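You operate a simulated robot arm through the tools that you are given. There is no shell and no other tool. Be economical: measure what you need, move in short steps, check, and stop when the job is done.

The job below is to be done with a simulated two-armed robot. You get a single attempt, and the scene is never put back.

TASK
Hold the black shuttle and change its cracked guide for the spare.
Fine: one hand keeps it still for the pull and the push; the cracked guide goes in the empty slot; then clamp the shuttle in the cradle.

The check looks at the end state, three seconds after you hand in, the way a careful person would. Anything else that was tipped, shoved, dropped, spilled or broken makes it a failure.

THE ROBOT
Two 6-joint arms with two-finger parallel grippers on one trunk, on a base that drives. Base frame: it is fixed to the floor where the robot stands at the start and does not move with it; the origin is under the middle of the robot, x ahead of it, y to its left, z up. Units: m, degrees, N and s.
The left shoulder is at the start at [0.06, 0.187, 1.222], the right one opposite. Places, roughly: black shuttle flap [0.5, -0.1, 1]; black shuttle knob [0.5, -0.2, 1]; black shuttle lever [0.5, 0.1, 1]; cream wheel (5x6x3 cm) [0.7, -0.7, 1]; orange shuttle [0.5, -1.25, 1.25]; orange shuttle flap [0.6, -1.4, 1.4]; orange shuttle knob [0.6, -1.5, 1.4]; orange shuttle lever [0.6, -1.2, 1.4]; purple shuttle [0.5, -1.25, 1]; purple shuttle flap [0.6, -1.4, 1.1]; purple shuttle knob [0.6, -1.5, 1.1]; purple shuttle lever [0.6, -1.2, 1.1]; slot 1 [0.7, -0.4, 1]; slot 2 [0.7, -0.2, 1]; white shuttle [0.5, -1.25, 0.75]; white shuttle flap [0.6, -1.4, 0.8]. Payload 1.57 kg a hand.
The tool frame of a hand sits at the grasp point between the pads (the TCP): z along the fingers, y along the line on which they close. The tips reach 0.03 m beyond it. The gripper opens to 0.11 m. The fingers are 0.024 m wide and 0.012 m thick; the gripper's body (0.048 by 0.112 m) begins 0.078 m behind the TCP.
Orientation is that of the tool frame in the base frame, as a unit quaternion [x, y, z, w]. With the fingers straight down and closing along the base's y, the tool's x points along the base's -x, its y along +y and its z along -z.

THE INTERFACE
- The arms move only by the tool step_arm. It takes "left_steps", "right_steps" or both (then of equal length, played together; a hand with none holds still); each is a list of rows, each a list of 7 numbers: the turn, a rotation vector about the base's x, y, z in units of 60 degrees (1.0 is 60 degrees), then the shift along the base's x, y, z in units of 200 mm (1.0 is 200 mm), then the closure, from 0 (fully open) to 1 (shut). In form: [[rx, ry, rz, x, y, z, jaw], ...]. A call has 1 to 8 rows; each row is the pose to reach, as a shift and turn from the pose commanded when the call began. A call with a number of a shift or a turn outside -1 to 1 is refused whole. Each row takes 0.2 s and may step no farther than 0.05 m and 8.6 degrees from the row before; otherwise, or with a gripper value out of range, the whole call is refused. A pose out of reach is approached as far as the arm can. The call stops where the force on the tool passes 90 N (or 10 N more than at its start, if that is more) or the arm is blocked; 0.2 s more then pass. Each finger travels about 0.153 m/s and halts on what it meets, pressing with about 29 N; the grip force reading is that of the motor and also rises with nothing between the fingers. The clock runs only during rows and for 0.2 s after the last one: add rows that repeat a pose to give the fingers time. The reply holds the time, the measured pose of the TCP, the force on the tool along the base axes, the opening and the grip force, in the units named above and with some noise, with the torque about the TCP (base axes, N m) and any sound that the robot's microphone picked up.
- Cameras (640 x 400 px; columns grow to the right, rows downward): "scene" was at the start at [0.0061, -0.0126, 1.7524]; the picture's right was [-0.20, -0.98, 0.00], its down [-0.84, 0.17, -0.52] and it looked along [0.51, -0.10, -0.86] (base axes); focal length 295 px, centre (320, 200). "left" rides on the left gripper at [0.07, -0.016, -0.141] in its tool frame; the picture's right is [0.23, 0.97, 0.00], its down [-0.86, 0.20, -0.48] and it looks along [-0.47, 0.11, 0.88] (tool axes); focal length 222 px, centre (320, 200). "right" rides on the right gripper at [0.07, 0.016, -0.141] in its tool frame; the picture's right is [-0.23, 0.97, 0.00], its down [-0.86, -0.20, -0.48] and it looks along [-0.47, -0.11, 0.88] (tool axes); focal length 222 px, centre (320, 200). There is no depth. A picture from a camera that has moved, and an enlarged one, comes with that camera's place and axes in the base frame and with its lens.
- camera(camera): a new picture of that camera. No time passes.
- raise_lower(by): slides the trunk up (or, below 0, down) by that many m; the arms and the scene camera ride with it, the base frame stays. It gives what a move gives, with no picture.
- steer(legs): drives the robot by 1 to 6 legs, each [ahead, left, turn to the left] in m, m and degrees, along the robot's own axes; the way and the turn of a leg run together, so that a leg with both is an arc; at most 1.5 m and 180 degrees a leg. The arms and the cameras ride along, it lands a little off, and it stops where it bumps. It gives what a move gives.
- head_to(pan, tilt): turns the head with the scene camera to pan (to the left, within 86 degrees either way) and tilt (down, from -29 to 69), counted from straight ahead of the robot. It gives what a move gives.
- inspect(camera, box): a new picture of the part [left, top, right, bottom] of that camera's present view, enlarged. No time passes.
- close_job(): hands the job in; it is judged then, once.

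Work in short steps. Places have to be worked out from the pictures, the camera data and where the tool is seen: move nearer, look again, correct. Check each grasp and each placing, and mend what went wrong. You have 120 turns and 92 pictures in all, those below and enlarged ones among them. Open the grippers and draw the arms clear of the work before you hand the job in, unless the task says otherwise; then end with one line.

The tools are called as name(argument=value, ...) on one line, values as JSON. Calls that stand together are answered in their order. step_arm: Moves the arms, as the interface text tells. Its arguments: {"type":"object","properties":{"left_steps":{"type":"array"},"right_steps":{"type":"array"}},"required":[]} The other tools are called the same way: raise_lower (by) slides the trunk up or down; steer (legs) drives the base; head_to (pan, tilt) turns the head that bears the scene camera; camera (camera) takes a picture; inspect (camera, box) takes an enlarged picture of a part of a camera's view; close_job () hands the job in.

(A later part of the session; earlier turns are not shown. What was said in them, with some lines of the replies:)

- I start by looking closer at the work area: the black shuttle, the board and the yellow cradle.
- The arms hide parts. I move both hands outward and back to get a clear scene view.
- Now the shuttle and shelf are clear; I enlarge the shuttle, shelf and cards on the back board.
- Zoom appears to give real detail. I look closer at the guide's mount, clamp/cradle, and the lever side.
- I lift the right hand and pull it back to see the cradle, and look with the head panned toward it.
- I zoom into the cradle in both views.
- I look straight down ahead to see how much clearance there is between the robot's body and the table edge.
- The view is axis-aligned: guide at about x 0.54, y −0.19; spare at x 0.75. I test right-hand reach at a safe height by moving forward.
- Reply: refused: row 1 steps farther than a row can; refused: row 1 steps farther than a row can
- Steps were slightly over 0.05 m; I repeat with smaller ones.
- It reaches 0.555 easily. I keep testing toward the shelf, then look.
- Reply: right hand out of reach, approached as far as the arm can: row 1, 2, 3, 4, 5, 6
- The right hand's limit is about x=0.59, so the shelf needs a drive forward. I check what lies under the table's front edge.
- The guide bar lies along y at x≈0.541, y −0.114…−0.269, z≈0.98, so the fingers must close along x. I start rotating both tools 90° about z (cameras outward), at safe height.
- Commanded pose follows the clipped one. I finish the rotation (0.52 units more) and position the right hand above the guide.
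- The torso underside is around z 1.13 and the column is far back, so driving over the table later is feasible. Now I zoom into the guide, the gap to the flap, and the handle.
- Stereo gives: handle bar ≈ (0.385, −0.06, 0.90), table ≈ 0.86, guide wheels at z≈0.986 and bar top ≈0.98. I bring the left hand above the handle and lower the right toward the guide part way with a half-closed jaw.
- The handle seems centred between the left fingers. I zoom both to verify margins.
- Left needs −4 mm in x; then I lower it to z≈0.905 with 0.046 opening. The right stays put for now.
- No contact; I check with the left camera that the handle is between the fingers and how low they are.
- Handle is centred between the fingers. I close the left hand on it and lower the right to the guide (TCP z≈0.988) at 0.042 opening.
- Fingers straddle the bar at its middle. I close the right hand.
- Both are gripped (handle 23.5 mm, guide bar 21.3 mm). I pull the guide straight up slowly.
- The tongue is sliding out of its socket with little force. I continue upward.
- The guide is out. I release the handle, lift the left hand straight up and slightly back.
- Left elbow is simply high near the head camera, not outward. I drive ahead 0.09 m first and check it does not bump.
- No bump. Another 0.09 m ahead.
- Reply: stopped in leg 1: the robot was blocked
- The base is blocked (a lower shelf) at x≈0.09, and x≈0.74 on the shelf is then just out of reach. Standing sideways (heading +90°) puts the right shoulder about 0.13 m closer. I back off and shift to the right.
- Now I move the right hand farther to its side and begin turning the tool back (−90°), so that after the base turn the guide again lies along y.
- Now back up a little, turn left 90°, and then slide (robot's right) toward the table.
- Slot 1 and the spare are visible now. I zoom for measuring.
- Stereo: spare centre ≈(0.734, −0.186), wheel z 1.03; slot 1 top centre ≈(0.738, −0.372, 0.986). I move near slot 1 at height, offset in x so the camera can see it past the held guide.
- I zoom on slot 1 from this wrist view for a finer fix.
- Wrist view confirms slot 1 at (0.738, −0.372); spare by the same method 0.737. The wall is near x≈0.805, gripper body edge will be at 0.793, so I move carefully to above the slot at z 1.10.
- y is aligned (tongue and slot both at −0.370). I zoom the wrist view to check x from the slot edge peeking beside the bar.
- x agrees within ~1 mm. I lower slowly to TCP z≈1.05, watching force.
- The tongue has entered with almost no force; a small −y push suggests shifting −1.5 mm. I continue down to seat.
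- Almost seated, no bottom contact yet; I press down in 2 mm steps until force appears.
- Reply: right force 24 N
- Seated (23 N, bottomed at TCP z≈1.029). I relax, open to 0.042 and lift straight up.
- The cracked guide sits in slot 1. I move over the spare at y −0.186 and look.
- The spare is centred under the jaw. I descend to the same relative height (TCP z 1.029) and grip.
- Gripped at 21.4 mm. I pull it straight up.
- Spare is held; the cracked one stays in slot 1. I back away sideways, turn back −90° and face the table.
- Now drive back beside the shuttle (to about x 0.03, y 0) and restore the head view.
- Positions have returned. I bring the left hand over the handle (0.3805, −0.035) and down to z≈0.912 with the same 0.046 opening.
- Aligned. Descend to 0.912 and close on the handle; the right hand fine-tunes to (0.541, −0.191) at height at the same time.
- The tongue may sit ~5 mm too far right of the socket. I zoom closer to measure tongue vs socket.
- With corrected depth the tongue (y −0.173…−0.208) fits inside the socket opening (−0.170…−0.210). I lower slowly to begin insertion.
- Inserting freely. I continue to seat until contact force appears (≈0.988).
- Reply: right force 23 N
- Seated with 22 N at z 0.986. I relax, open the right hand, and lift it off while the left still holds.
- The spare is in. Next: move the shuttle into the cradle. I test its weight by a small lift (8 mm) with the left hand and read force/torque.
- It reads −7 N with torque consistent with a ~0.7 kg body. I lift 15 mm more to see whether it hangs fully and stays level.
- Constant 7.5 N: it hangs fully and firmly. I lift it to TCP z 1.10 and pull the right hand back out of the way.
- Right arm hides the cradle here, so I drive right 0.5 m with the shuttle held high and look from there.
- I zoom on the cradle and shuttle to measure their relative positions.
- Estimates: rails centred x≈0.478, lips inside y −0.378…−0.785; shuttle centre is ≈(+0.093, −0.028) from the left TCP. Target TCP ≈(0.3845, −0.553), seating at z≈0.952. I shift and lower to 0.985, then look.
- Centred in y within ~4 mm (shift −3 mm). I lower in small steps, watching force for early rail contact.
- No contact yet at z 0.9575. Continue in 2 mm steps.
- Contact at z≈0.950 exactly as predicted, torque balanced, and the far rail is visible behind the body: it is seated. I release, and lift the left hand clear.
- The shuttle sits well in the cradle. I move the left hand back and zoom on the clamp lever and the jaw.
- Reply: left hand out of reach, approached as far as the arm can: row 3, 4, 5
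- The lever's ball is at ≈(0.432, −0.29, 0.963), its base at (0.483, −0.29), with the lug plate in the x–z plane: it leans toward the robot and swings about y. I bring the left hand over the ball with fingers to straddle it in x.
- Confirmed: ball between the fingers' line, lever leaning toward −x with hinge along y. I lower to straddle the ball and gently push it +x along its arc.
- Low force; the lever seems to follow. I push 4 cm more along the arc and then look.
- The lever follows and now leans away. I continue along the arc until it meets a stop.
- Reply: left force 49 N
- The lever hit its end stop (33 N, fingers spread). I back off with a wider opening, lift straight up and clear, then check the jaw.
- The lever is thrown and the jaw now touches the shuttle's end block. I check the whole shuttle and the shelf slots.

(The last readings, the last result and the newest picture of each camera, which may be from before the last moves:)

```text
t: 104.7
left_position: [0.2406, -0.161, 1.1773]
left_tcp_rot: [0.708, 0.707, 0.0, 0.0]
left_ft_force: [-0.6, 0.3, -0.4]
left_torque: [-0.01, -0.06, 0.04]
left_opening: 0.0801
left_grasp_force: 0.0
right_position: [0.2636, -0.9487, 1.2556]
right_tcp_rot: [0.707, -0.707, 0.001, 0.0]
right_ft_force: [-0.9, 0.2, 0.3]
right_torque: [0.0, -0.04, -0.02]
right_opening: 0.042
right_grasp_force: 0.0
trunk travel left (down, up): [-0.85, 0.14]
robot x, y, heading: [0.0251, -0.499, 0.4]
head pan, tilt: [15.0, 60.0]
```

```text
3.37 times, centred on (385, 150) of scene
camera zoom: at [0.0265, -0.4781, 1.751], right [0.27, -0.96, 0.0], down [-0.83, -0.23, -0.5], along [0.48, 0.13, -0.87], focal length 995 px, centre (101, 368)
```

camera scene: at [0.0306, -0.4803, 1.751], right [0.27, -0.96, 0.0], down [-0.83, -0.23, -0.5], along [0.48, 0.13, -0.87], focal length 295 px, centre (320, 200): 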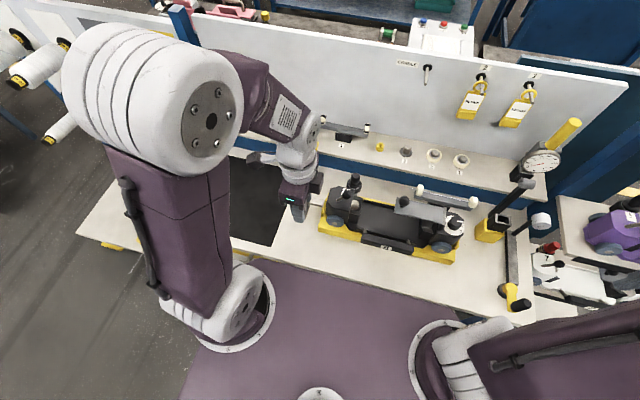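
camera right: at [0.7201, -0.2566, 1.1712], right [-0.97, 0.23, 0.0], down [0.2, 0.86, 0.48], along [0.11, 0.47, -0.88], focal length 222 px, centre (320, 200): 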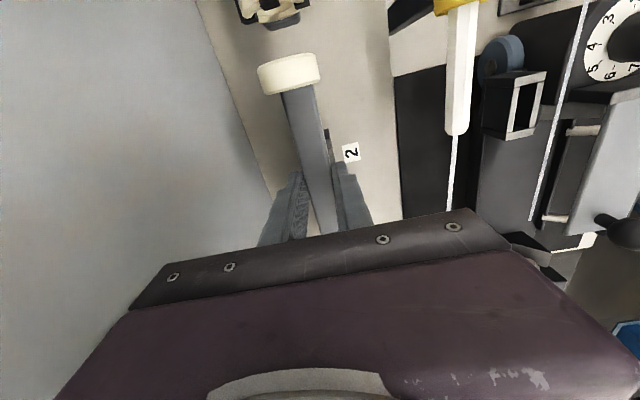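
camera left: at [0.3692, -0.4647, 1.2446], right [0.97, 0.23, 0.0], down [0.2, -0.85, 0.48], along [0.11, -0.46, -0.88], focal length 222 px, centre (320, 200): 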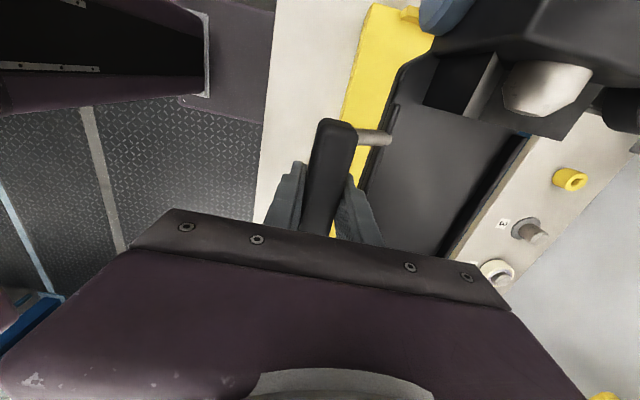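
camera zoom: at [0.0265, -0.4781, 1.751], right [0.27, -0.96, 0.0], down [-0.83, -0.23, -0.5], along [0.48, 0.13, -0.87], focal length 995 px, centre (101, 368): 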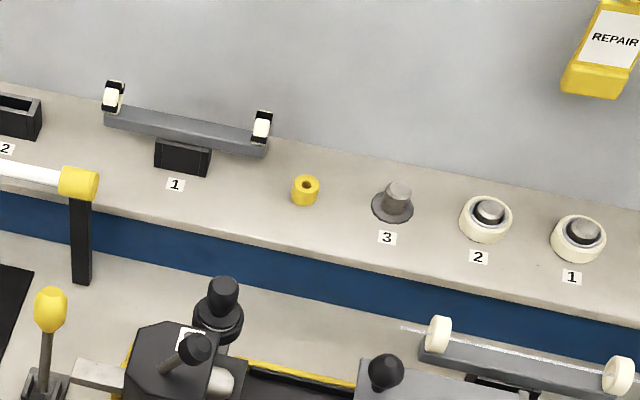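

Everything is in place: the spare is seated, the cracked guide is in slot 1, and the shuttle is seated and clamped. I open both grippers fully, clear of the work.

step_arm(left_steps=[[0, 0, 0, 0, 0, 0.1, 0], [0, 0, 0, 0, 0, 0.1, 0], [0, 0, 0, 0, 0, 0.1, 0]], right_steps=[[0, 0, 0, 0, 0, 0, 0], [0, 0, 0, 0, 0, 0, 0], [0, 0, 0, 0, 0, 0, 0]])

camera(camera="scene")

```text
t: 105.5
left_position: [0.245, -0.1616, 1.1972]
left_tcp_rot: [0.708, 0.707, -0.001, -0.002]
left_ft_force: [-0.6, 0.3, -0.1]
left_torque: [0.0, 0.03, 0.01]
left_opening: 0.1102
left_grasp_force: 0.0
right_position: [0.2672, -0.9509, 1.254]
right_tcp_rot: [0.708, -0.706, 0.0, 0.001]
right_ft_force: [0.4, 0.6, -0.1]
right_torque: [0.0, 0.03, 0.01]
right_opening: 0.1099
right_grasp_force: 0.0
trunk travel left (down, up): [-0.85, 0.14]
robot x, y, heading: [0.027, -0.4994, 0.4]
head pan, tilt: [15.0, 60.0]
```

```text
3 pictures are left
camera scene: at [0.0314, -0.4794, 1.751], right [0.27, -0.96, 0.0], down [-0.83, -0.23, -0.5], along [0.48, 0.13, -0.87], focal length 295 px, centre (320, 200)
```

scene: 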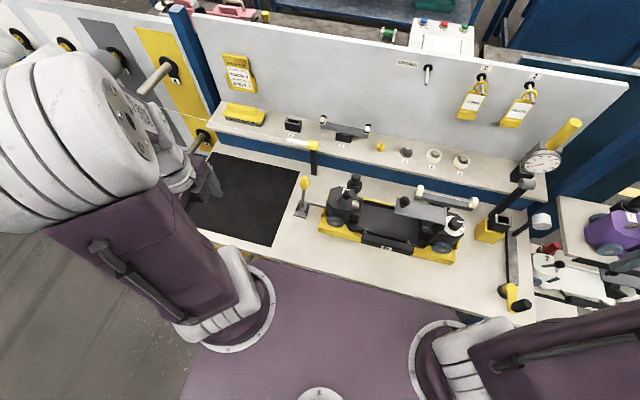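

The scene is undisturbed and the arms are clear; I hand in.

close_job()

```text
The job is handed in.
```

The black shuttle now has the spare guide and is clamped in the cradle. The cracked guide is in slot 1, and both arms are open and clear.
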